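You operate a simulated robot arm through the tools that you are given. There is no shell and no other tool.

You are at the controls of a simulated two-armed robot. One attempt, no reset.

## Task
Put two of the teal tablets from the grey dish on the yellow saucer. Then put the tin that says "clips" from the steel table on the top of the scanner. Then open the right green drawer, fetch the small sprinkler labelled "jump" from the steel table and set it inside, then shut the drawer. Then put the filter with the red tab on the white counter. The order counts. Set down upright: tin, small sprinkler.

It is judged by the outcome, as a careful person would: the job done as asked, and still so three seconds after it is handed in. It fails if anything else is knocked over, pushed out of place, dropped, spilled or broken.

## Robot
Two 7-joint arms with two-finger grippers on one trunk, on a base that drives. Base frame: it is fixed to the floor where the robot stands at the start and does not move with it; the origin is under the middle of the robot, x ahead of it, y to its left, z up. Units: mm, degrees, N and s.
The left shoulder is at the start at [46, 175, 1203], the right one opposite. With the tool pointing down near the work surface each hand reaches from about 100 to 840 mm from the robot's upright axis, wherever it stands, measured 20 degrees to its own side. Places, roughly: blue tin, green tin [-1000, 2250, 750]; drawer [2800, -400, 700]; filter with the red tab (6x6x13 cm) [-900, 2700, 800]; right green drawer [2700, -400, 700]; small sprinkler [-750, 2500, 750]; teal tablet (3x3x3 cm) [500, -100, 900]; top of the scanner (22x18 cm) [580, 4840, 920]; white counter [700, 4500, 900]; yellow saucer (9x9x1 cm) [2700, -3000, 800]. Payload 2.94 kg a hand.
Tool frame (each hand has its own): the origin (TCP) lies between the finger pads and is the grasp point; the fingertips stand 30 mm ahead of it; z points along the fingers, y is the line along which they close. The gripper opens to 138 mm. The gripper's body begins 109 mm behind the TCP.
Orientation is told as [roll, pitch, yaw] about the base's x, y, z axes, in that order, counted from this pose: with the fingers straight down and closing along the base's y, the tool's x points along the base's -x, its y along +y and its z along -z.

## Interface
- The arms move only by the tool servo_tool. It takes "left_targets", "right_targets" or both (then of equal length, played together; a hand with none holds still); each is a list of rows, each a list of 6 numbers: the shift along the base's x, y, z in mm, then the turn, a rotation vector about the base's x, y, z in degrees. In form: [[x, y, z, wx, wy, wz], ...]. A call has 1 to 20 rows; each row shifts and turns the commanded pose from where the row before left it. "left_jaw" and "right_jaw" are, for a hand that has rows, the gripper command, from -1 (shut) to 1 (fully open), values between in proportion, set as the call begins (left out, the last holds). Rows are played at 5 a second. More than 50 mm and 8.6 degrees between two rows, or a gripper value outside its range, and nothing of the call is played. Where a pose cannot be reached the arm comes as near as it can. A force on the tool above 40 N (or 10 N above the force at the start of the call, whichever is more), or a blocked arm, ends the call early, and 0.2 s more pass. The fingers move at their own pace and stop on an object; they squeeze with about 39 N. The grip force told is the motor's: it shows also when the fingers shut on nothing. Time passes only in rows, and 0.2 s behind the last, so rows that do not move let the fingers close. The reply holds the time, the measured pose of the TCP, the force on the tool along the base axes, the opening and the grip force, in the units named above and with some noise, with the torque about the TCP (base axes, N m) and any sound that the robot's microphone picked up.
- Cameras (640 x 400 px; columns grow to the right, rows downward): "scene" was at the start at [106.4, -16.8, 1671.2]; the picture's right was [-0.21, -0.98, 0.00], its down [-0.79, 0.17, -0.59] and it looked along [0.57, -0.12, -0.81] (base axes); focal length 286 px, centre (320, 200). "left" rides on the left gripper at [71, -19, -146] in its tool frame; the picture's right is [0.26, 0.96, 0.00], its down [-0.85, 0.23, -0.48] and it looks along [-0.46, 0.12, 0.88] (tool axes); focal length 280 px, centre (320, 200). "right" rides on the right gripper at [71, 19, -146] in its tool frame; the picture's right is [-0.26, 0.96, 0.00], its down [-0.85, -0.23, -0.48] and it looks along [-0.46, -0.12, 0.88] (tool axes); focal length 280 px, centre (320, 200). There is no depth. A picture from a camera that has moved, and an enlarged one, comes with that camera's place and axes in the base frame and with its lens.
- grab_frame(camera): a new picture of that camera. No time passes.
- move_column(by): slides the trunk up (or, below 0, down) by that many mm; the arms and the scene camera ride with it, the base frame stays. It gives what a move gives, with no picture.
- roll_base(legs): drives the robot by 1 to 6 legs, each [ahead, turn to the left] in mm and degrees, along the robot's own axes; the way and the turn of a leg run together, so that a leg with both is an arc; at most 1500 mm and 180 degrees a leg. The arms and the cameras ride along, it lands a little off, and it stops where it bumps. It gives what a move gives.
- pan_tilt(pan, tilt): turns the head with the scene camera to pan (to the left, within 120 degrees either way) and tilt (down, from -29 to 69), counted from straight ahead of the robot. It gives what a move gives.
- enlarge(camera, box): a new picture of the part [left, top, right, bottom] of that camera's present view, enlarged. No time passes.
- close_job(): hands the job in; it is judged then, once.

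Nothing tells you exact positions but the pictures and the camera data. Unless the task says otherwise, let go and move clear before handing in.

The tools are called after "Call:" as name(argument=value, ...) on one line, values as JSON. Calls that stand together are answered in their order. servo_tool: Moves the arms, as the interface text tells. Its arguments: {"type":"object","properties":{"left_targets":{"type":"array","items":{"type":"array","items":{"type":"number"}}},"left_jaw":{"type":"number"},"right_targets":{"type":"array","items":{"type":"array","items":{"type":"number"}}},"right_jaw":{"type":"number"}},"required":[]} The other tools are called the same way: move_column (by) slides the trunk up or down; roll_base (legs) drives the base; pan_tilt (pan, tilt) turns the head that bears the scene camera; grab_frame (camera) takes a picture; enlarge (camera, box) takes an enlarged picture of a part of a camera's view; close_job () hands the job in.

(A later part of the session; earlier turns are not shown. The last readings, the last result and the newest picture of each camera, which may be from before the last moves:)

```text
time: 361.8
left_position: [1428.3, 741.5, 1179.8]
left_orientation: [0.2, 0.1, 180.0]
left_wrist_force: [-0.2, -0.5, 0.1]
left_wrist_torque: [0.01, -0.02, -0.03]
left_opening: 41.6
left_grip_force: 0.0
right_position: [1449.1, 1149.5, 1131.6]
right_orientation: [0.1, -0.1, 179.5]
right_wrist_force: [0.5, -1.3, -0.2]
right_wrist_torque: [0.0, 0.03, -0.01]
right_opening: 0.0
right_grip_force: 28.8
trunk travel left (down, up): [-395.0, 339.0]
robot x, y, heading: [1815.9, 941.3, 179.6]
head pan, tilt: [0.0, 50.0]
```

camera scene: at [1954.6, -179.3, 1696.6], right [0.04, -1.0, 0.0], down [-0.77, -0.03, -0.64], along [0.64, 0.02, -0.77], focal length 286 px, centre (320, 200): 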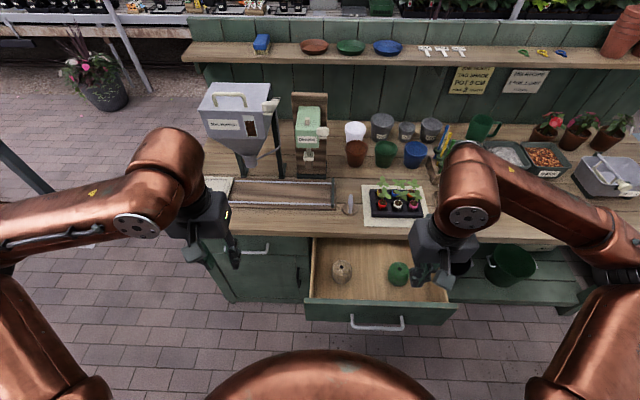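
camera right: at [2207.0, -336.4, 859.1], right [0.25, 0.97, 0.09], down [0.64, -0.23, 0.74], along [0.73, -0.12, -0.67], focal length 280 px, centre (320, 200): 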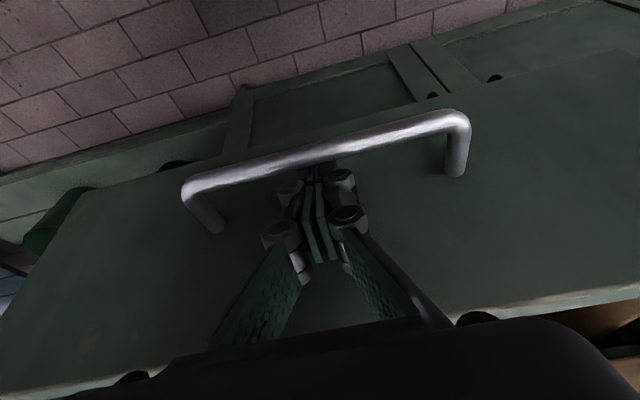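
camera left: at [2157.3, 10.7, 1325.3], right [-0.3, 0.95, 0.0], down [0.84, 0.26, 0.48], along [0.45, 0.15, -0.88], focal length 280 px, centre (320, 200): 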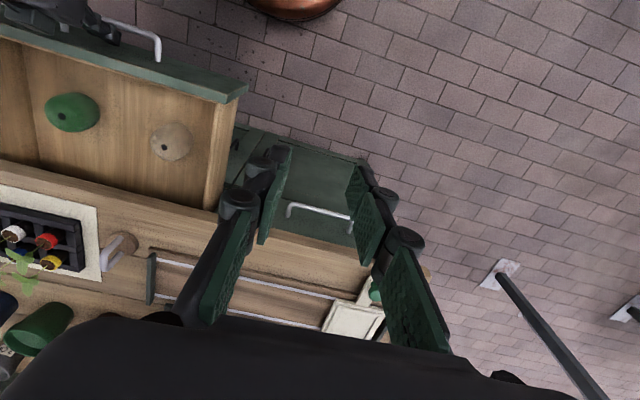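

Call:
servo_tool(left_targets=[[-39, 4.5, 0, 0, 0, 0], [-39, 4.5, 0, 0, 0, 0], [-39, 4.5, 0, 0, 0, 0], [-39, 4.5, 0, 0, 0, 0], [-39, 4.5, 0, 0, 0, 0], [-39, 4.5, 0, 0, 0, 0], [0, 0, 0, 0, 0, 0], [0, 0, 0, 0, 0, 0]], right_targets=[[-42, -6, 8, 0, 0, 0], [-42, -6, 8, 0, 0, 0], [-42, -6, 8, 0, 0, 0], [-42, -6, 8, 0, 0, 0], [-42, -6, 8, 0, 0, 0], [-42, -6, 8, 0, 0, 0], [0, 0, 0, 0, 0, 0], [0, 0, 0, 0, 0, 0]])

Call:
roll_base(legs=[[1100, 0], [860, 0]])

Call:
servo_tool(left_targets=[[39, -4.5, 0, 0, 0, 0], [39, -4.5, 0, 0, 0, 0], [39, -4.5, 0, 0, 0, 0], [39, -4.5, 0, 0, 0, 0], [39, -4.5, 0, 0, 0, 0], [39, -4.5, 0, 0, 0, 0], [0, 0, 0, 0, 0, 0], [0, 0, 0, 0, 0, 0]], right_targets=[[40, 6, 0, 0, 0, 0], [40, 6, 0, 0, 0, 0], [40, 6, 0, 0, 0, 0], [40, 6, 0, 0, 0, 0], [40, 6, 0, 0, 0, 0], [40, 6, 0, 0, 0, 0], [0, 0, 0, 0, 0, 0], [0, 0, 0, 0, 0, 0]])

```text
time: 363.6
left_position: [1193.3, 768.7, 1178.5]
left_orientation: [0.2, 0.1, 179.8]
left_wrist_force: [-0.5, 0.1, 0.0]
left_wrist_torque: [0.0, -0.02, -0.02]
left_opening: 41.4
left_grip_force: 0.1
right_position: [1195.9, 1115.3, 1176.0]
right_orientation: [0.2, -0.1, 179.5]
right_wrist_force: [0.5, 0.0, 0.1]
right_wrist_torque: [-0.01, -0.05, -0.01]
right_opening: 0.1
right_grip_force: 28.2
trunk travel left (down, up): [-395.0, 339.0]
robot x, y, heading: [1815.9, 943.2, 179.6]
head pan, tilt: [0.0, 50.0]
```

```text
time: 373.4
left_position: [-766.7, 789.4, 1179.7]
left_orientation: [0.2, 0.0, 179.4]
left_wrist_force: [0.1, 0.3, 0.1]
left_wrist_torque: [0.01, 0.0, -0.01]
left_opening: 41.1
left_grip_force: 0.1
right_position: [-760.4, 1133.7, 1176.2]
right_orientation: [0.1, -0.2, 179.2]
right_wrist_force: [-0.7, 0.1, 0.0]
right_wrist_torque: [0.01, -0.03, -0.01]
right_opening: 0.0
right_grip_force: 28.4
trunk travel left (down, up): [-395.0, 339.0]
robot x, y, heading: [-142.2, 957.2, 179.2]
head pan, tilt: [0.0, 50.0]
```

```text
time: 375.2
left_position: [-531.8, 761.2, 1180.9]
left_orientation: [0.3, -0.1, 179.4]
left_wrist_force: [-0.5, 0.1, 0.3]
left_wrist_torque: [-0.01, 0.06, -0.02]
left_opening: 41.3
left_grip_force: 0.1
right_position: [-518.4, 1170.5, 1177.9]
right_orientation: [0.2, -0.2, 179.2]
right_wrist_force: [0.2, -0.9, -0.1]
right_wrist_torque: [0.03, 0.04, 0.01]
right_opening: 0.0
right_grip_force: 28.3
trunk travel left (down, up): [-395.0, 339.0]
robot x, y, heading: [-146.1, 951.4, 179.0]
head pan, tilt: [0.0, 50.0]
```

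Call:
roll_base(legs=[[0, -87.5]])

Call:
roll_base(legs=[[1440, 0]])

Call:
roll_base(legs=[[0, 89]])

Call:
grab_frame(camera="scene")

```text
time: 379.3
left_position: [-361.7, 1330.4, 1181.3]
left_orientation: [0.3, 0.0, 92.8]
left_wrist_force: [-0.4, 0.3, 0.1]
left_wrist_torque: [0.02, -0.01, -0.01]
left_opening: 41.3
left_grip_force: 0.1
right_position: [46.0, 1343.3, 1177.4]
right_orientation: [0.2, -0.2, 92.6]
right_wrist_force: [0.1, -0.1, -0.2]
right_wrist_torque: [0.01, 0.0, -0.02]
right_opening: 0.0
right_grip_force: 28.6
trunk travel left (down, up): [-395.0, 339.0]
robot x, y, heading: [-144.3, 956.9, 92.9]
head pan, tilt: [0.0, 50.0]
```

```text
time: 386.4
left_position: [-429.7, 2758.3, 1180.0]
left_orientation: [0.2, 0.0, 92.8]
left_wrist_force: [-0.2, -0.3, 0.1]
left_wrist_torque: [0.0, -0.01, -0.01]
left_opening: 41.4
left_grip_force: 0.1
right_position: [-20.2, 2771.0, 1178.0]
right_orientation: [0.1, -0.1, 92.6]
right_wrist_force: [-0.1, -0.5, -0.2]
right_wrist_torque: [-0.03, -0.01, 0.02]
right_opening: 0.0
right_grip_force: 28.6
trunk travel left (down, up): [-395.0, 339.0]
robot x, y, heading: [-210.2, 2386.2, 92.7]
head pan, tilt: [0.0, 50.0]
```

```text
time: 390.6
left_position: [-588.2, 2167.3, 1179.9]
left_orientation: [0.1, 0.0, -177.3]
left_wrist_force: [-1.6, -0.4, -0.6]
left_wrist_torque: [0.02, 0.01, 0.0]
left_opening: 41.4
left_grip_force: 0.0
right_position: [-597.8, 2576.6, 1176.5]
right_orientation: [0.2, -0.1, -177.6]
right_wrist_force: [0.3, 0.0, 0.3]
right_wrist_torque: [0.03, 0.0, 0.01]
right_opening: 0.0
right_grip_force: 28.3
trunk travel left (down, up): [-395.0, 339.0]
robot x, y, heading: [-210.2, 2386.3, -177.3]
head pan, tilt: [0.0, 50.0]
```

```text
taken
camera scene: at [-315.5, 2376.9, 1696.6], right [-0.04, 1.0, 0.0], down [0.77, 0.03, -0.64], along [-0.64, -0.03, -0.77], focal length 286 px, centre (320, 200)
```

scene: 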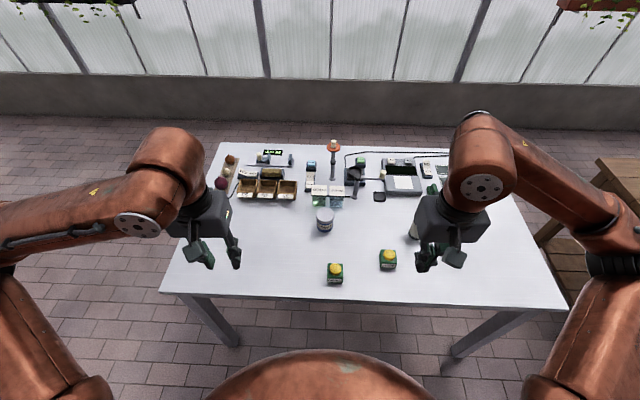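

Call:
enlarge(camera="scene", box=[300, 200, 460, 300])

Call:
grab_frame(camera="right")

```text
4.00 times, centred on (380, 250) of scene
camera zoom: at [-315.5, 2376.9, 1696.6], right [-0.04, 1.0, 0.0], down [0.77, 0.03, -0.64], along [-0.64, -0.03, -0.77], focal length 1143 px, centre (80, 0)
```

zoom: 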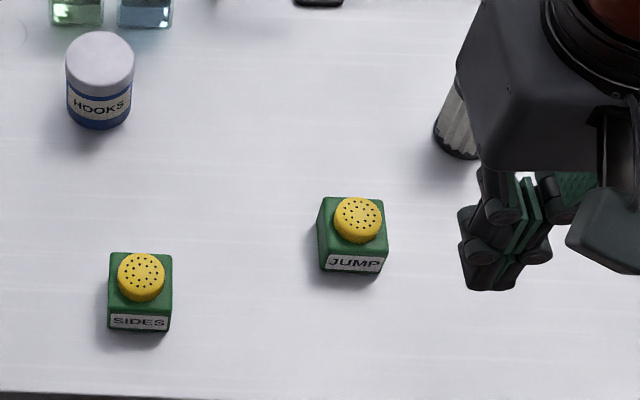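

```text
taken
camera right: at [-525.6, 2560.6, 1321.7], right [-0.22, -0.98, 0.0], down [-0.86, 0.2, 0.48], along [-0.47, 0.1, -0.88], focal length 280 px, centre (320, 200)
```

right: 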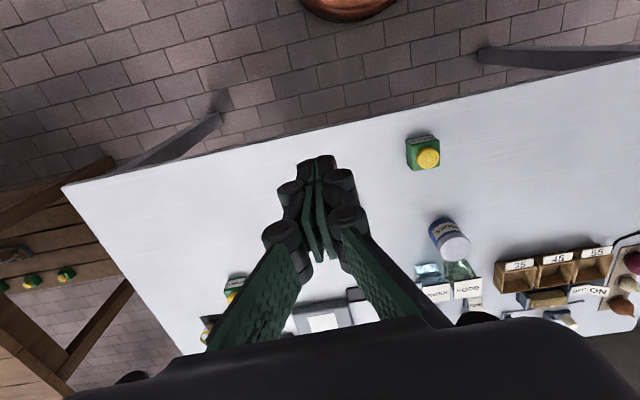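

JUMP sprinkler confirmed at about (-780, 2581). The filter stands behind it on the same table. I'll open the right hand and stage above JUMP.

Call:
servo_tool(right_targets=[[-35, 1, -30, 0, 0, -0.8], [-35, 1, -30, 0, 0, -0.8], [-35, 1, -30, 0, 0, -0.8], [-35, 1, -30, 0, 0, 0], [-35, 0, -30, 0, 0, 0], [-9, 0, -20, 0, 0, 0], [0, 0, 0, 0, 0, 0]], right_jaw=0.25)

Call:
grab_frame(camera="right")

Call:
enlarge(camera="scene", box=[300, 200, 460, 300])

```text
time: 392.2
left_position: [-588.0, 2165.8, 1181.1]
left_orientation: [0.2, 0.0, -177.3]
left_wrist_force: [-1.2, 0.1, -0.5]
left_wrist_torque: [-0.03, -0.04, -0.01]
left_opening: 41.3
left_grip_force: 0.0
right_position: [-784.0, 2581.3, 1007.6]
right_orientation: [0.2, -0.1, -179.9]
right_wrist_force: [-0.4, -0.1, -1.2]
right_wrist_torque: [-0.01, 0.01, 0.0]
right_opening: 86.2
right_grip_force: 0.1
trunk travel left (down, up): [-395.0, 339.0]
robot x, y, heading: [-214.7, 2383.9, -177.5]
head pan, tilt: [0.0, 50.0]
```

```text
taken
camera right: at [-710.9, 2562.5, 1151.7], right [-0.26, -0.97, 0.0], down [-0.85, 0.23, 0.48], along [-0.46, 0.12, -0.88], focal length 280 px, centre (320, 200)
```

right: 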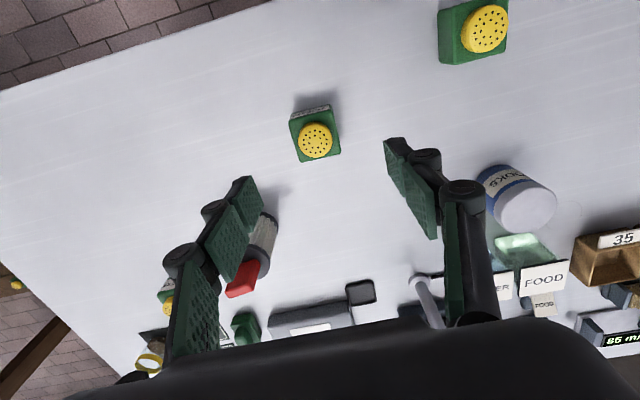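

```text
4.00 times, centred on (380, 250) of scene
camera zoom: at [-315.6, 2377.1, 1696.6], right [-0.04, 1.0, 0.0], down [0.77, 0.03, -0.64], along [-0.64, -0.03, -0.77], focal length 1143 px, centre (80, 0)
```

zoom: 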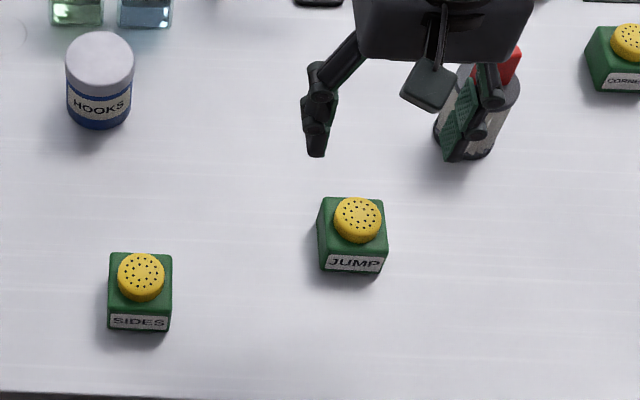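

Call:
enlarge(camera="right", box=[260, 80, 380, 180])

```text
4.00 times, centred on (320, 130) of right
camera zoom: at [-710.9, 2562.5, 1151.7], right [-0.26, -0.97, 0.0], down [-0.85, 0.23, 0.48], along [-0.46, 0.12, -0.88], focal length 1122 px, centre (320, 480)
```

zoom: 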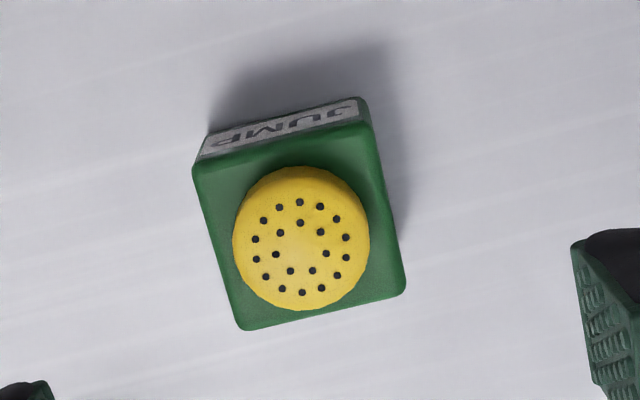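

The sprinkler is square to the hand, centre (-789.5, 2587). I'll correct and go down.

Call:
servo_tool(right_targets=[[-5.5, 5.5, -35, 0, 0, 0], [0, 0, -40, 0, 0, 0], [0, 0, -40, 0, 0, 0], [0, 0, -20, 0, 0, 0], [0, 0, 0, 0, 0, 0]])

Call:
grab_frame(camera="right")

Call:
enlarge(camera="scene", box=[300, 200, 460, 300])

```text
time: 393.4
left_position: [-588.3, 2167.7, 1182.2]
left_orientation: [0.2, -0.1, -177.2]
left_wrist_force: [0.2, 0.3, 0.5]
left_wrist_torque: [-0.02, 0.0, 0.02]
left_opening: 41.2
left_grip_force: 0.1
right_position: [-787.2, 2586.6, 871.8]
right_orientation: [0.3, -0.1, -179.8]
right_wrist_force: [-0.5, 0.4, -0.7]
right_wrist_torque: [-0.02, -0.01, 0.01]
right_opening: 86.2
right_grip_force: 0.0
trunk travel left (down, up): [-395.0, 339.0]
robot x, y, heading: [-212.8, 2385.6, -177.5]
head pan, tilt: [0.0, 50.0]
```

```text
taken
camera right: at [-714.8, 2568.0, 1015.7], right [-0.26, -0.97, 0.01], down [-0.85, 0.23, 0.48], along [-0.46, 0.12, -0.88], focal length 280 px, centre (320, 200)
```

right: 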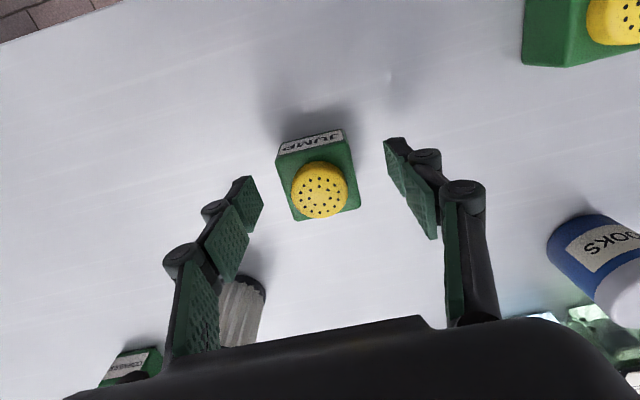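

```text
4.00 times, centred on (380, 250) of scene
camera zoom: at [-315.5, 2377.3, 1696.6], right [-0.04, 1.0, 0.0], down [0.77, 0.03, -0.64], along [-0.64, -0.03, -0.77], focal length 1143 px, centre (80, 0)
```

zoom: 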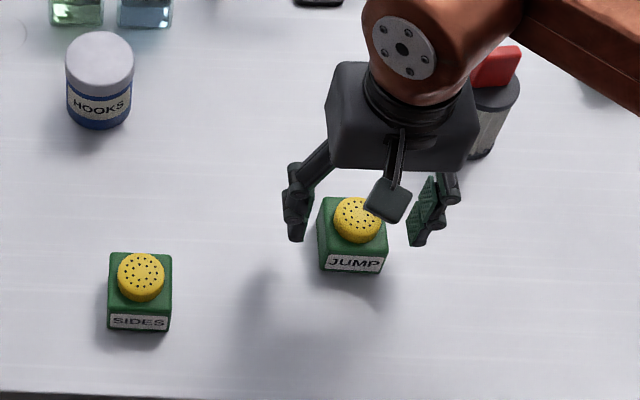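

Call:
servo_tool(right_targets=[[0, 0, -12, 0, 0, 0], [0, 0, -13, 0, 0, 0], [0, 0, 0, 0, 0, 0]])

Call:
servo_tool(right_targets=[[0, 0, 0, 0, 0, 0], [0, 0, 0, 0, 0, 0], [0, 0, 0, 0, 0, 0], [0, 0, 0, 0, 0, 0], [0, 0, 0, 0, 0, 0]], right_jaw=-1)

Call:
grab_frame(camera="right")

```text
time: 394.2
left_position: [-587.8, 2167.1, 1181.5]
left_orientation: [0.1, 0.0, -177.3]
left_wrist_force: [0.4, 0.6, -0.5]
left_wrist_torque: [0.01, 0.01, 0.03]
left_opening: 41.3
left_grip_force: 0.1
right_position: [-787.0, 2585.2, 846.8]
right_orientation: [0.2, -0.1, -179.9]
right_wrist_force: [0.2, 0.1, 0.8]
right_wrist_torque: [-0.01, -0.02, 0.03]
right_opening: 86.2
right_grip_force: 0.0
trunk travel left (down, up): [-395.0, 339.0]
robot x, y, heading: [-211.1, 2386.4, -177.6]
head pan, tilt: [0.0, 50.0]
```

```text
time: 395.4
left_position: [-587.6, 2167.0, 1180.2]
left_orientation: [0.3, 0.0, -177.4]
left_wrist_force: [-0.4, -0.6, 0.2]
left_wrist_torque: [0.04, 0.01, -0.03]
left_opening: 41.4
left_grip_force: 0.1
right_position: [-787.4, 2586.0, 847.4]
right_orientation: [0.2, -0.1, -179.9]
right_wrist_force: [0.5, 0.5, 1.8]
right_wrist_torque: [-0.04, -0.02, -0.02]
right_opening: 50.8
right_grip_force: 39.1
trunk travel left (down, up): [-395.0, 339.0]
robot x, y, heading: [-211.7, 2384.3, -177.2]
head pan, tilt: [0.0, 50.0]
```

```text
taken
camera right: at [-715.2, 2566.5, 991.1], right [-0.26, -0.97, 0.0], down [-0.85, 0.23, 0.48], along [-0.46, 0.12, -0.88], focal length 280 px, centre (320, 200)
```

right: 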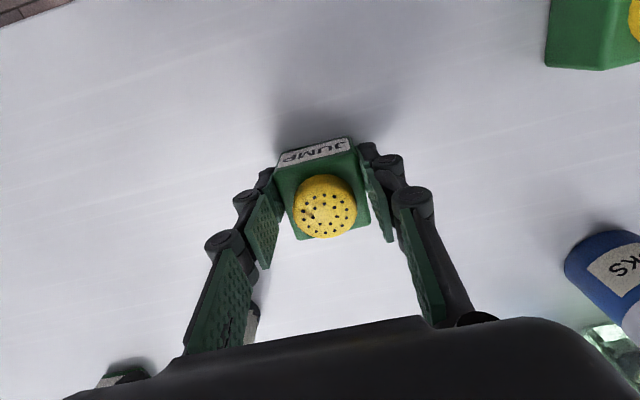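

JUMP is gripped at 50.8 mm. I'll lift it and tuck.

Call:
servo_tool(right_targets=[[0, 0, 10, 0, 0, 0], [0, 0, 20, 0, 0, 0], [0, 0, 30, 0, 0, 0], [0, 0, 40, 0, 0, 0], [0, 0, 45, 0, 0, 0], [10, 0, 45, 0, 0, 0], [35, 0, 30, 0, 0, 0], [40, 0, 25, 0, 0, 0], [40, 0, 25, 0, 0, 0], [40, 0, 25, 0, 0, 0], [30, 0, 20, 0, 0, 0], [0, 0, 15, 0, 0, 0], [0, 0, 0, 0, 0, 0]])

Call:
grab_frame(camera="right")

Call:
grab_frame(camera="scene")

```text
time: 398.2
left_position: [-587.4, 2166.3, 1180.7]
left_orientation: [0.3, 0.1, -177.3]
left_wrist_force: [0.1, -0.2, -0.1]
left_wrist_torque: [0.0, 0.02, -0.01]
left_opening: 41.5
left_grip_force: 0.0
right_position: [-592.9, 2586.7, 1178.1]
right_orientation: [0.3, -0.1, -179.9]
right_wrist_force: [-0.3, -0.9, -1.6]
right_wrist_torque: [-0.03, -0.01, 0.01]
right_opening: 51.0
right_grip_force: 38.9
trunk travel left (down, up): [-395.0, 339.0]
robot x, y, heading: [-211.1, 2383.3, -177.7]
head pan, tilt: [0.0, 50.0]
```

```text
taken
camera right: at [-520.9, 2569.1, 1322.0], right [-0.26, -0.97, 0.01], down [-0.85, 0.23, 0.48], along [-0.46, 0.12, -0.88], focal length 280 px, centre (320, 200)
```

right: 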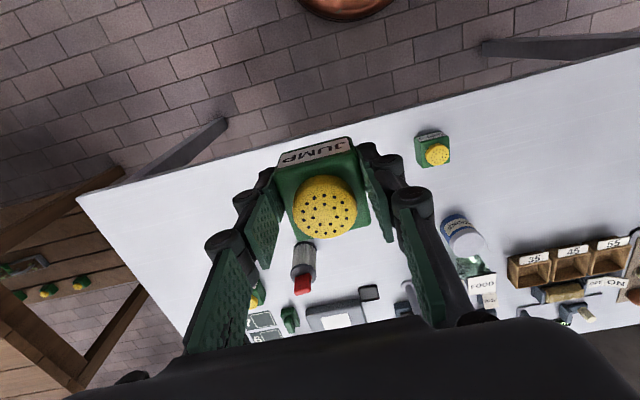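

```text
taken
camera scene: at [-315.3, 2377.6, 1696.6], right [-0.04, 1.0, 0.0], down [0.77, 0.03, -0.64], along [-0.64, -0.03, -0.77], focal length 286 px, centre (320, 200)
```

scene: 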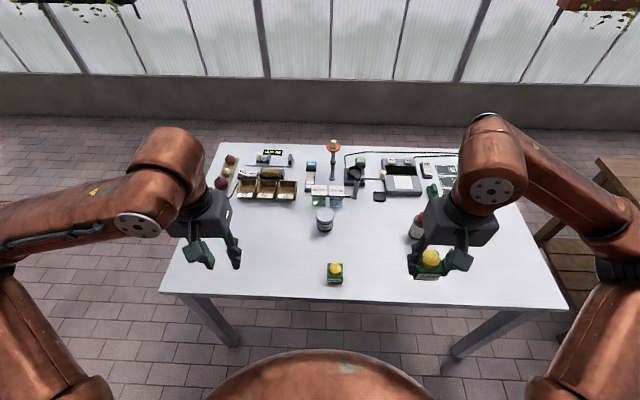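

JUMP is in hand. Now driving back to the open drawer.

Call:
roll_base(legs=[[0, 88]])

Call:
roll_base(legs=[[1455, 0]])

Call:
roll_base(legs=[[0, 90]])

```text
time: 402.4
left_position: [-6.0, 2000.4, 1180.5]
left_orientation: [0.2, 0.0, -89.0]
left_wrist_force: [-0.1, 0.0, 0.2]
left_wrist_torque: [0.05, 0.0, 0.0]
left_opening: 41.4
left_grip_force: 0.0
right_position: [-426.3, 2006.4, 1178.7]
right_orientation: [0.2, 0.0, -91.7]
right_wrist_force: [-0.1, 0.3, -2.5]
right_wrist_torque: [0.04, -0.03, 0.01]
right_opening: 51.1
right_grip_force: 39.2
trunk travel left (down, up): [-395.0, 339.0]
robot x, y, heading: [-207.1, 2382.2, -89.4]
head pan, tilt: [0.0, 50.0]
```

```text
time: 409.5
left_position: [-4.3, 557.4, 1180.2]
left_orientation: [0.2, 0.0, -89.7]
left_wrist_force: [-0.7, -0.4, -0.3]
left_wrist_torque: [0.03, -0.03, 0.0]
left_opening: 41.4
left_grip_force: 0.2
right_position: [-424.3, 570.1, 1177.4]
right_orientation: [0.2, -0.1, -92.5]
right_wrist_force: [0.3, -1.0, -1.0]
right_wrist_torque: [0.01, -0.04, -0.02]
right_opening: 51.0
right_grip_force: 39.5
trunk travel left (down, up): [-395.0, 339.0]
robot x, y, heading: [-202.0, 943.6, -89.8]
head pan, tilt: [0.0, 50.0]
```

```text
time: 413.7
left_position: [185.4, 1136.9, 1180.6]
left_orientation: [0.3, 0.0, -0.7]
left_wrist_force: [0.8, -0.5, 0.6]
left_wrist_torque: [0.01, 0.01, 0.01]
left_opening: 41.1
left_grip_force: 0.1
right_position: [165.4, 717.6, 1177.4]
right_orientation: [0.3, -0.1, -3.1]
right_wrist_force: [0.0, -0.6, -1.6]
right_wrist_torque: [0.0, 0.04, -0.02]
right_opening: 50.9
right_grip_force: 39.1
trunk travel left (down, up): [-395.0, 339.0]
robot x, y, heading: [-206.1, 944.3, -0.8]
head pan, tilt: [0.0, 50.0]
```

Call:
servo_tool(left_targets=[[38, -5, 0, 0, 0, 0], [38, -5, 0, 0, 0, 0], [38, -5, 0, 0, 0, 0], [38, -5, 0, 0, 0, 0], [38, -5, 0, 0, 0, 0], [38, -5, 0, 0, 0, 0], [0, 0, 0, 0, 0, 0], [0, 0, 0, 0, 0, 0]], right_targets=[[41, 7, 0, 0, 0, 0], [41, 7, 0, 0, 0, 0], [41, 7, 0, 0, 0, 0], [41, 7, 0, 0, 0, 0], [41, 7, 0, 0, 0, 0], [41, 7, 0, 0, 0, 0], [0, 0, 0, 0, 0, 0], [0, 0, 0, 0, 0, 0]])

Call:
roll_base(legs=[[1100, 0], [900, 0]])

Call:
servo_tool(left_targets=[[-38, 5, 0, 0, 0, 0], [-38, 5, 0, 0, 0, 0], [-38, 5, 0, 0, 0, 0], [-38, 5, 0, 0, 0, 0], [-38, 5, 0, 0, 0, 0], [-38, 5, 0, 0, 0, 0], [0, 0, 0, 0, 0, 0], [0, 0, 0, 0, 0, 0]], right_targets=[[-41, -5, 0, 0, 0, 0], [-41, -5, 0, 0, 0, 0], [-41, -5, 0, 0, 0, 0], [-41, -5, 0, 0, 0, 0], [-41, -5, 0, 0, 0, 0], [-41, -5, 0, 0, 0, 0], [0, 0, 0, 0, 0, 0], [0, 0, 0, 0, 0, 0]])

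```text
time: 415.5
left_position: [413.8, 1107.2, 1180.0]
left_orientation: [0.1, 0.2, -0.6]
left_wrist_force: [-0.2, 0.3, -0.2]
left_wrist_torque: [0.01, 0.05, -0.01]
left_opening: 41.5
left_grip_force: 0.0
right_position: [412.9, 759.9, 1176.7]
right_orientation: [0.2, -0.2, -3.2]
right_wrist_force: [0.5, -0.3, -1.7]
right_wrist_torque: [0.01, 0.01, 0.0]
right_opening: 51.1
right_grip_force: 39.0
trunk travel left (down, up): [-395.0, 339.0]
robot x, y, heading: [-203.8, 943.0, -1.1]
head pan, tilt: [0.0, 50.0]
```

```text
time: 425.5
left_position: [2416.7, 1061.2, 1180.1]
left_orientation: [0.2, 0.0, -0.7]
left_wrist_force: [0.7, 0.2, 0.0]
left_wrist_torque: [0.01, 0.03, 0.02]
left_opening: 41.5
left_grip_force: 0.1
right_position: [2414.0, 712.7, 1178.1]
right_orientation: [0.2, -0.2, -3.5]
right_wrist_force: [0.1, -0.6, -2.4]
right_wrist_torque: [0.0, 0.04, 0.06]
right_opening: 51.2
right_grip_force: 39.2
trunk travel left (down, up): [-395.0, 339.0]
robot x, y, heading: [1798.4, 904.9, -0.8]
head pan, tilt: [0.0, 50.0]
```

```text
time: 427.3
left_position: [2185.5, 1090.3, 1180.6]
left_orientation: [0.1, 0.0, -0.8]
left_wrist_force: [-0.6, -0.1, 0.0]
left_wrist_torque: [0.02, -0.06, 0.01]
left_opening: 41.6
left_grip_force: 0.0
right_position: [2166.8, 681.9, 1178.9]
right_orientation: [0.2, -0.2, -3.5]
right_wrist_force: [-0.5, 0.1, -1.7]
right_wrist_torque: [0.02, -0.04, 0.02]
right_opening: 50.9
right_grip_force: 39.3
trunk travel left (down, up): [-395.0, 339.0]
robot x, y, heading: [1795.6, 899.1, -1.5]
head pan, tilt: [0.0, 50.0]
```

Call:
roll_base(legs=[[0, -89]])

Call:
roll_base(legs=[[1080, 0]])

Call:
roll_base(legs=[[0, 90]])

Call:
grab_frame(camera="scene")

Call:
grab_frame(camera="right")

```text
time: 431.4
left_position: [2007.5, 518.2, 1180.4]
left_orientation: [0.2, 0.0, -88.2]
left_wrist_force: [0.1, 0.5, 0.0]
left_wrist_torque: [-0.01, -0.01, -0.04]
left_opening: 41.4
left_grip_force: 0.0
right_position: [1598.4, 519.3, 1179.1]
right_orientation: [0.1, -0.2, -90.9]
right_wrist_force: [0.5, 0.6, -1.4]
right_wrist_torque: [-0.01, -0.02, -0.01]
right_opening: 51.1
right_grip_force: 39.3
trunk travel left (down, up): [-395.0, 339.0]
robot x, y, heading: [1798.0, 896.9, -88.5]
head pan, tilt: [0.0, 50.0]
```

```text
time: 437.0
left_position: [2040.3, -573.3, 1180.7]
left_orientation: [0.3, 0.0, -87.8]
left_wrist_force: [-0.6, -0.6, -0.6]
left_wrist_torque: [0.04, 0.04, 0.01]
left_opening: 41.3
left_grip_force: 0.0
right_position: [1632.8, -574.6, 1178.1]
right_orientation: [0.1, -0.1, -90.6]
right_wrist_force: [0.2, 1.0, -1.5]
right_wrist_torque: [0.02, 0.0, -0.02]
right_opening: 51.0
right_grip_force: 38.6
trunk travel left (down, up): [-395.0, 339.0]
robot x, y, heading: [1829.4, -193.7, -88.3]
head pan, tilt: [0.0, 50.0]
```

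```text
time: 441.2
left_position: [2211.5, 12.8, 1180.2]
left_orientation: [0.2, 0.1, 1.5]
left_wrist_force: [-0.3, -0.2, 0.2]
left_wrist_torque: [-0.02, 0.01, 0.01]
left_opening: 41.4
left_grip_force: 0.2
right_position: [2208.8, -395.0, 1178.5]
right_orientation: [0.2, 0.0, -1.1]
right_wrist_force: [-0.1, 0.3, -1.6]
right_wrist_torque: [0.0, 0.04, -0.01]
right_opening: 51.0
right_grip_force: 38.7
trunk travel left (down, up): [-395.0, 339.0]
robot x, y, heading: [1827.9, -195.3, 1.3]
head pan, tilt: [0.0, 50.0]
```

```text
taken
camera scene: at [1933.8, -193.4, 1696.6], right [0.02, -1.0, 0.0], down [-0.77, -0.02, -0.64], along [0.64, 0.01, -0.77], focal length 286 px, centre (320, 200)
```

scene: 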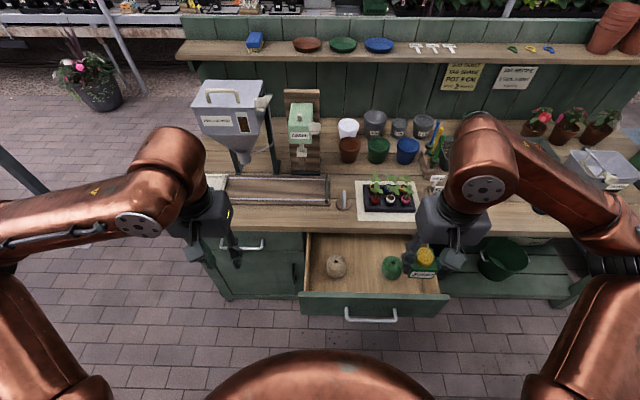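

```text
taken
camera right: at [2139.1, -375.3, 1323.4], right [0.28, 0.96, 0.0], down [0.84, -0.25, 0.48], along [0.46, -0.13, -0.88], focal length 280 px, centre (320, 200)
```

right: 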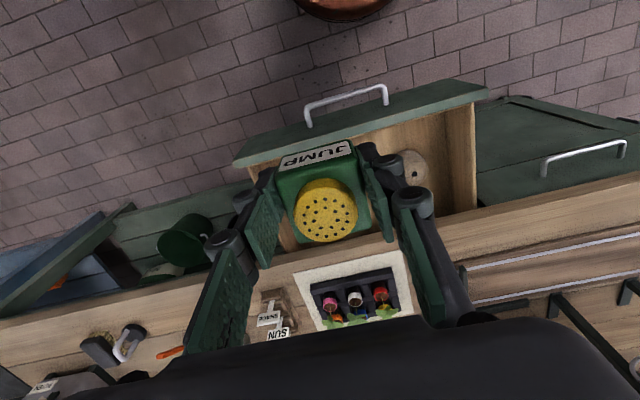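

The drawer is still open; the two string balls sit at x ≈ 2450, leaving room near the front centre. I'll bring the sprinkler above (2362, -350).

Call:
servo_tool(right_targets=[[22, 6.5, -20, 0, 0, 0.5], [22, 6.5, -30, 0, 0, 0.6], [22, 6.5, -35, 0, 0, 0], [22, 6.5, -35, 0, 0, 0], [22, 6.5, -35, 0, 0, 0], [22, 6.5, -35, 0, 0, 0], [21, 6, -35, 0, 0, 0], [0, 0, 0, 0, 0, 0]])

Call:
grab_frame(camera="right")

Call:
enlarge(camera="scene", box=[290, 215, 470, 335])

```text
time: 443.0
left_position: [2211.1, 13.1, 1181.1]
left_orientation: [0.2, 0.0, 1.5]
left_wrist_force: [-0.2, 0.4, 0.9]
left_wrist_torque: [-0.01, -0.01, 0.02]
left_opening: 41.4
left_grip_force: 0.1
right_position: [2363.3, -349.8, 955.1]
right_orientation: [0.2, -0.2, 0.0]
right_wrist_force: [1.2, 0.1, -0.9]
right_wrist_torque: [0.0, -0.04, -0.01]
right_opening: 50.8
right_grip_force: 38.7
trunk travel left (down, up): [-395.0, 339.0]
robot x, y, heading: [1830.5, -193.7, 1.2]
head pan, tilt: [0.0, 50.0]
```

```text
taken
camera right: at [2292.4, -331.3, 1099.2], right [0.26, 0.96, 0.0], down [0.85, -0.23, 0.48], along [0.46, -0.12, -0.88], focal length 280 px, centre (320, 200)
```

right: 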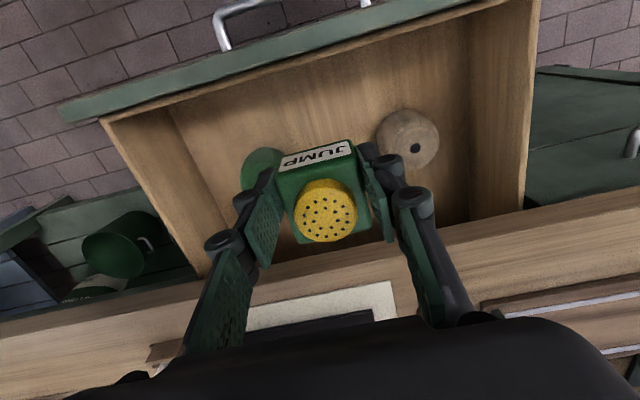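

```text
3.33 times, centred on (380, 275) of scene
camera zoom: at [1933.0, -193.7, 1696.7], right [0.02, -1.0, 0.0], down [-0.77, -0.02, -0.64], along [0.64, 0.01, -0.77], focal length 953 px, centre (120, -50)
```

zoom: 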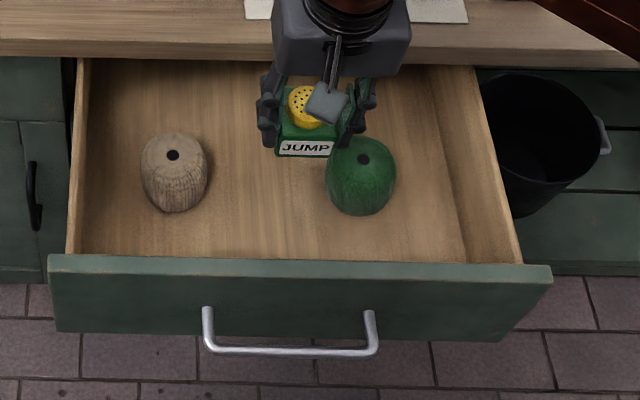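

Call:
servo_tool(right_targets=[[0, 0, -40, 0, 0.2, 0], [0, 0, -45, 0, 0, 0], [0, 0, -45, 0, 0, 0], [0, 0, -45, 0, 0, 0], [0, 0, -40, 0, 0, 0], [0, 0, -25, 0, 0, 0], [0, 0, 0, 0, 0, 0]])

Call:
grab_frame(camera="right")

Call:
enlarge(camera="scene", box=[290, 215, 470, 335])

```text
time: 444.6
left_position: [2210.1, 13.5, 1181.1]
left_orientation: [0.1, -0.1, 1.5]
left_wrist_force: [0.1, 0.4, 0.0]
left_wrist_torque: [0.0, 0.0, 0.01]
left_opening: 41.3
left_grip_force: 0.0
right_position: [2362.7, -348.3, 717.4]
right_orientation: [0.4, -0.2, -0.1]
right_wrist_force: [2.3, -0.4, 30.5]
right_wrist_torque: [-0.07, -0.11, -0.03]
right_opening: 51.5
right_grip_force: 38.4
trunk travel left (down, up): [-395.0, 339.0]
robot x, y, heading: [1828.5, -197.3, 1.6]
head pan, tilt: [0.0, 50.0]
```

```text
taken
camera right: at [2292.3, -329.5, 862.0], right [0.26, 0.96, 0.01], down [0.85, -0.23, 0.48], along [0.46, -0.12, -0.88], focal length 280 px, centre (320, 200)
```

right: 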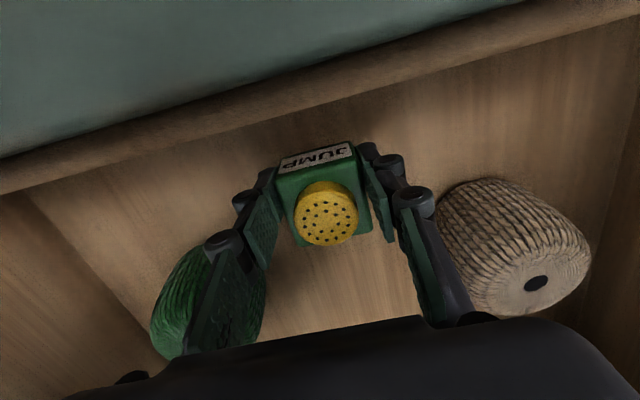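

```text
3.33 times, centred on (380, 275) of scene
camera zoom: at [1931.6, -193.0, 1697.1], right [0.02, -1.0, 0.0], down [-0.77, -0.02, -0.64], along [0.64, 0.01, -0.77], focal length 953 px, centre (120, -50)
```

zoom: 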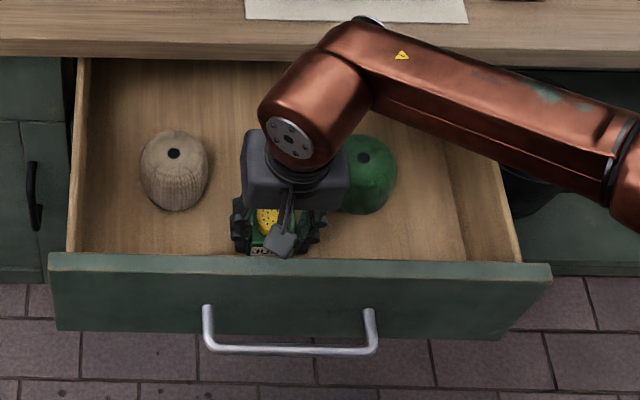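

The sprinkler is resting on the drawer floor (z ≈ 680). I'll ease the pressure and release.

Call:
servo_tool(right_targets=[[0, 0, 3, 0, 0, 0], [0, 0, 0, 0, 0, 0]])

Call:
servo_tool(right_targets=[[0, 0, 0, 0, 0, 0], [0, 0, 0, 0, 0, 0], [0, 0, 0, 0, 0, 0], [0, 0, 0, 0, 0, 0]], right_jaw=0.02)

Call:
grab_frame(camera="right")

```text
time: 445.2
left_position: [2211.1, 13.1, 1180.9]
left_orientation: [0.1, 0.0, 1.5]
left_wrist_force: [-0.3, 0.7, -0.1]
left_wrist_torque: [0.0, 0.0, 0.03]
left_opening: 41.4
left_grip_force: 0.0
right_position: [2360.4, -348.4, 717.2]
right_orientation: [0.4, 0.1, -0.1]
right_wrist_force: [0.9, 2.8, 13.9]
right_wrist_torque: [0.27, -0.65, 0.12]
right_opening: 50.9
right_grip_force: 39.4
trunk travel left (down, up): [-395.0, 339.0]
robot x, y, heading: [1831.6, -196.2, 1.3]
head pan, tilt: [0.0, 50.0]
```

```text
time: 446.2
left_position: [2210.9, 13.3, 1179.5]
left_orientation: [0.2, 0.0, 1.4]
left_wrist_force: [0.2, 0.3, -0.2]
left_wrist_torque: [-0.03, 0.02, -0.01]
left_opening: 41.3
left_grip_force: 0.0
right_position: [2361.3, -348.9, 717.7]
right_orientation: [0.2, 0.2, 0.0]
right_wrist_force: [-0.2, -0.7, 0.1]
right_wrist_torque: [0.03, 0.05, 0.0]
right_opening: 70.5
right_grip_force: 0.1
trunk travel left (down, up): [-395.0, 339.0]
robot x, y, heading: [1833.5, -195.2, 1.3]
head pan, tilt: [0.0, 50.0]
```

```text
taken
camera right: at [2291.2, -330.3, 862.1], right [0.26, 0.96, 0.0], down [0.85, -0.23, 0.47], along [0.46, -0.12, -0.88], focal length 280 px, centre (320, 200)
```

right: 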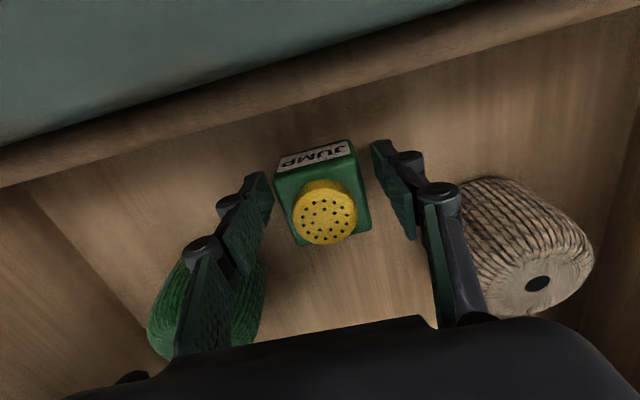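

It's released and upright. I'll lift straight out.

Call:
servo_tool(right_targets=[[0, 0, 10, 0, 0, 0], [0, 0, 25, 0, 0, 0], [0, 0, 40, 0, 0, 0], [0, 0, 45, 0, 0, 0], [0, 0, 45, 0, 0, 0], [-10, 0, 45, 0, 0, 0], [-35, 0, 20, 0, 0, 0], [-40, 0, 0, 0, 0, 0], [-40, 0, 0, 0, 0, 0], [-40, 0, 0, 0, 0, 0], [0, 0, 0, 0, 0, 0]])

Call:
enlarge(camera="scene", box=[290, 215, 470, 335])

Call:
grab_frame(camera="right")

```text
time: 448.6
left_position: [2212.6, 12.7, 1180.5]
left_orientation: [0.1, 0.0, 1.4]
left_wrist_force: [0.2, -0.4, -0.2]
left_wrist_torque: [-0.04, 0.0, 0.02]
left_opening: 41.5
left_grip_force: 0.1
right_position: [2195.7, -353.4, 946.2]
right_orientation: [0.1, 0.1, 0.0]
right_wrist_force: [0.3, -0.1, -0.2]
right_wrist_torque: [-0.02, -0.03, 0.03]
right_opening: 70.5
right_grip_force: 0.0
trunk travel left (down, up): [-395.0, 339.0]
robot x, y, heading: [1831.5, -193.2, 1.2]
head pan, tilt: [0.0, 50.0]
```

```text
3.33 times, centred on (380, 275) of scene
camera zoom: at [1934.3, -193.4, 1696.5], right [0.02, -1.0, 0.0], down [-0.77, -0.02, -0.64], along [0.64, 0.01, -0.77], focal length 953 px, centre (120, -50)
```

zoom: 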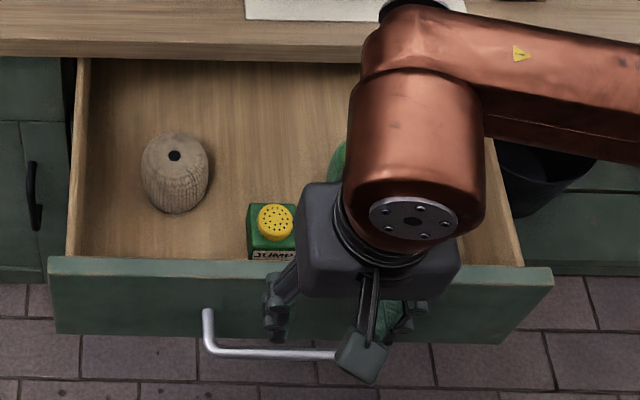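

```text
taken
camera right: at [2125.3, -334.2, 1090.2], right [0.26, 0.96, 0.0], down [0.85, -0.23, 0.47], along [0.46, -0.12, -0.88], focal length 280 px, centre (320, 200)
```

right: 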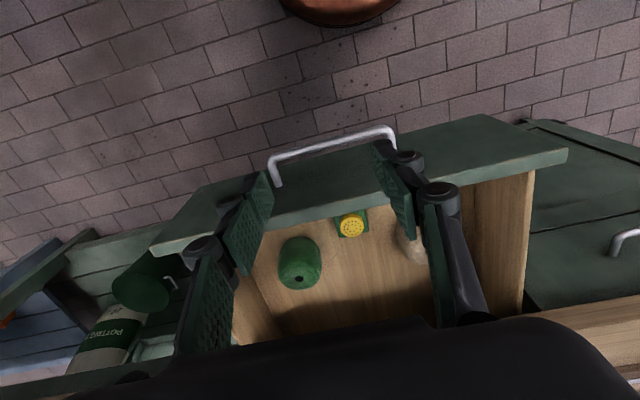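

The JUMP sprinkler stands upright in the drawer. Next I'll close the fingers, lower in front of the handle bar and push the drawer shut slowly.

Call:
servo_tool(right_targets=[[-10, 0, -30, 0, -5, 0], [0, 0, -40, 0, -5, 0], [0, 0, -45, 0, 0, 0], [0, 0, -45, 0, 0, 0], [0, 0, -45, 0, 0, 0], [0, 0, 0, 0, 0, 0]], right_jaw=-1)

Call:
grab_frame(camera="right")

```text
time: 450.0
left_position: [2212.0, 11.4, 1180.9]
left_orientation: [0.2, 0.0, 1.5]
left_wrist_force: [-0.1, 0.2, -0.3]
left_wrist_torque: [-0.02, -0.05, -0.02]
left_opening: 41.3
left_grip_force: 0.1
right_position: [2186.1, -349.1, 742.5]
right_orientation: [0.1, -9.8, 0.0]
right_wrist_force: [-0.7, 0.2, -0.2]
right_wrist_torque: [0.0, -0.02, -0.01]
right_opening: 0.0
right_grip_force: 28.6
trunk travel left (down, up): [-395.0, 339.0]
robot x, y, heading: [1827.5, -196.6, 1.1]
head pan, tilt: [0.0, 50.0]
```

```text
taken
camera right: at [2091.5, -330.6, 872.7], right [0.26, 0.96, 0.05], down [0.75, -0.23, 0.61], along [0.6, -0.12, -0.79], focal length 280 px, centre (320, 200)
```

right: 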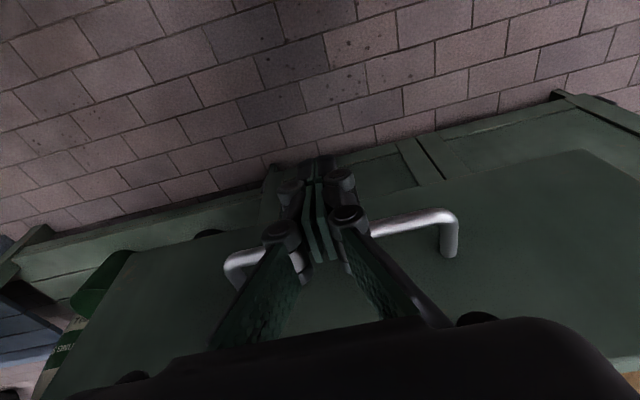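

Call:
servo_tool(right_targets=[[15, 0, -3, 0, 0, 0], [12, 0, 0, 0, 0, 0], [10, 0, 0, 0, 0, 0], [10, 0, 0, 0, 0, 0], [10, 0, 0, 0, 0, 0], [12, 0, 0, 0, 0, 0], [12, 0, 0, 0, 0, 0], [12, 0, 0, 0, 0, 0], [12, 0, 0, 0, 0, 0], [12, 0, 0, 0, 0, 0], [0, 0, 0, 0, 0, 0]])

Call:
grab_frame(camera="right")

Call:
grab_frame(camera="scene")

```text
time: 452.4
left_position: [2211.2, 12.2, 1180.7]
left_orientation: [0.2, -0.1, 1.5]
left_wrist_force: [0.8, 0.7, 0.4]
left_wrist_torque: [0.04, 0.04, 0.0]
left_opening: 41.2
left_grip_force: 0.0
right_position: [2304.6, -349.9, 740.5]
right_orientation: [0.4, -10.0, 0.0]
right_wrist_force: [-0.1, 0.5, 0.2]
right_wrist_torque: [-0.06, 0.0, 0.01]
right_opening: 0.1
right_grip_force: 28.5
trunk travel left (down, up): [-395.0, 339.0]
robot x, y, heading: [1827.2, -193.4, 1.1]
head pan, tilt: [0.0, 50.0]
```

```text
taken
camera right: at [2210.0, -331.4, 869.8], right [0.26, 0.96, 0.05], down [0.75, -0.23, 0.61], along [0.6, -0.12, -0.79], focal length 280 px, centre (320, 200)
```

right: 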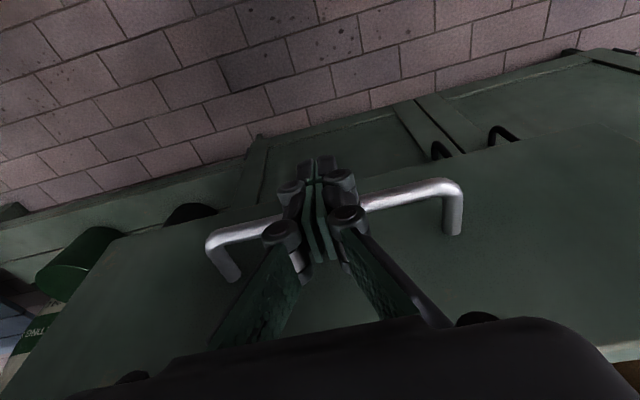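

```text
taken
camera scene: at [1933.5, -193.7, 1696.6], right [0.02, -1.0, 0.0], down [-0.77, -0.02, -0.64], along [0.64, 0.01, -0.77], focal length 286 px, centre (320, 200)
```

scene: 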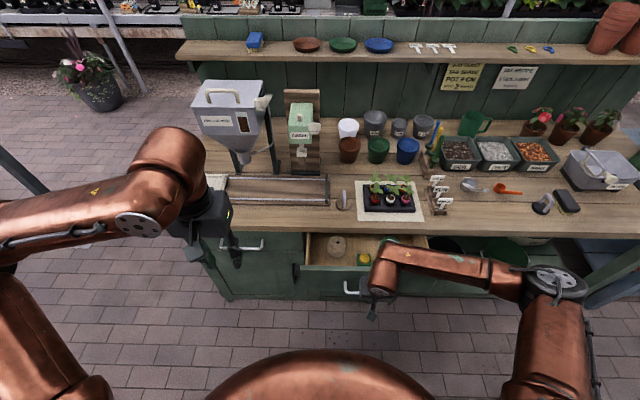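

The drawer is closing smoothly with the sprinkler upright. I'll continue.

Call:
servo_tool(right_targets=[[12, 0, 0, 0, 0, 0], [12, 0, 0, 0, 0, 0], [12, 0, 0, 0, 0, 0], [12, 0, 0, 0, 0, 0], [12, 0, 0, 0, 0, 0], [12, 0, 0, 0, 0, 0], [12, 0, 0, 0, 0, 0], [12, 0, 0, 0, 0, 0], [12, 0, 0, 0, 0, 0], [12, 0, 0, 0, 0, 0], [12, 0, 0, 0, 0, 0], [10, 0, 0, 0, 0, 0], [8, 0, 0, 0, 0, 0], [0, 0, 0, 0, 0, 0]])

Call:
enlarge(camera="scene", box=[270, 200, 450, 320])

```text
time: 455.4
left_position: [2211.4, 12.7, 1180.8]
left_orientation: [0.2, -0.1, 1.5]
left_wrist_force: [0.4, 0.0, 0.2]
left_wrist_torque: [0.0, -0.03, 0.03]
left_opening: 41.5
left_grip_force: 0.0
right_position: [2454.0, -350.8, 738.1]
right_orientation: [0.3, -10.0, 0.1]
right_wrist_force: [0.8, 0.1, -0.7]
right_wrist_torque: [-0.01, -0.01, -0.01]
right_opening: 0.0
right_grip_force: 27.9
trunk travel left (down, up): [-395.0, 339.0]
robot x, y, heading: [1831.4, -194.5, 1.0]
head pan, tilt: [0.0, 50.0]
```

```text
3.33 times, centred on (360, 260) of scene
camera zoom: at [1933.6, -193.7, 1696.6], right [0.02, -1.0, 0.0], down [-0.77, -0.02, -0.64], along [0.64, 0.01, -0.77], focal length 953 px, centre (187, 0)
```

zoom: 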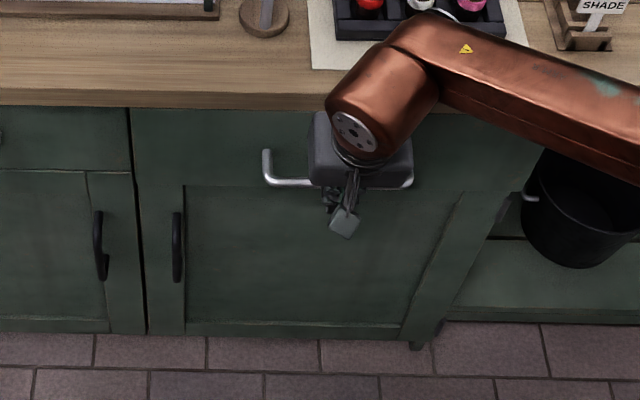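

Nearly shut. I'll do the final small pushes and watch the force.

Call:
servo_tool(right_targets=[[8, 0, 0, 0, 0, 0], [8, 0, 0, 0, 0, 0], [6, 0, 0, 0, 0, 0], [5, 0, 0, 0, 0, 0], [0, 0, 0, 0, 0, 0]])

Call:
servo_tool(right_targets=[[4, 0, 0, 0, 0, 0], [4, 0, 0, 0, 0, 0], [0, 0, 0, 0, 0, 0]])

Call:
grab_frame(camera="right")

```text
time: 456.6
left_position: [2212.2, 11.1, 1179.7]
left_orientation: [0.2, 0.1, 1.5]
left_wrist_force: [0.7, 0.4, -0.7]
left_wrist_torque: [0.01, 0.05, 0.0]
left_opening: 41.2
left_grip_force: 0.1
right_position: [2473.7, -350.8, 732.8]
right_orientation: [0.1, -8.7, 0.1]
right_wrist_force: [-10.8, -0.2, 2.4]
right_wrist_torque: [-0.02, -0.05, 0.06]
right_opening: 0.2
right_grip_force: 28.2
trunk travel left (down, up): [-395.0, 339.0]
robot x, y, heading: [1831.8, -194.2, 1.2]
head pan, tilt: [0.0, 50.0]
stopped in row 5 (right hand): the force on the tool passed its limit at 43 N (the readings are from after the stop); the commanded pose is now the measured one
```

```text
time: 457.2
left_position: [2212.8, 11.4, 1179.8]
left_orientation: [0.2, 0.2, 1.3]
left_wrist_force: [0.9, 0.4, -0.4]
left_wrist_torque: [0.0, 0.06, 0.0]
left_opening: 41.4
left_grip_force: 0.1
right_position: [2472.6, -350.4, 729.7]
right_orientation: [0.0, -7.8, 0.2]
right_wrist_force: [-10.6, -0.5, 2.3]
right_wrist_torque: [-0.02, -0.11, 0.06]
right_opening: 0.0
right_grip_force: 28.1
trunk travel left (down, up): [-395.0, 339.0]
robot x, y, heading: [1829.9, -191.8, 1.0]
head pan, tilt: [0.0, 50.0]
stopped in row 3 (right hand): the force on the tool passed its limit at 43 N (the readings are from after the stop); the commanded pose is now the measured one
```

```text
taken
camera right: at [2383.6, -331.0, 863.3], right [0.26, 0.97, 0.04], down [0.78, -0.23, 0.59], along [0.58, -0.12, -0.81], focal length 280 px, centre (320, 200)
```

right: 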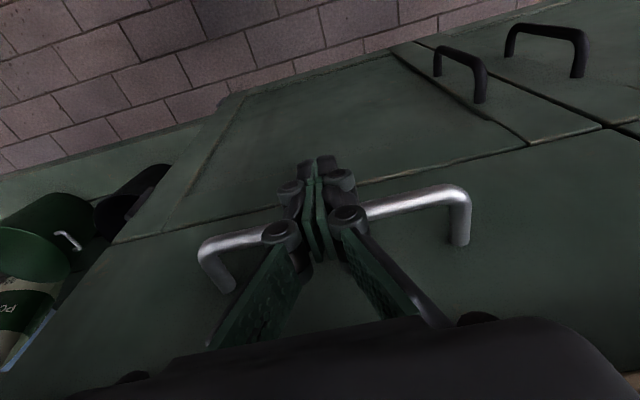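

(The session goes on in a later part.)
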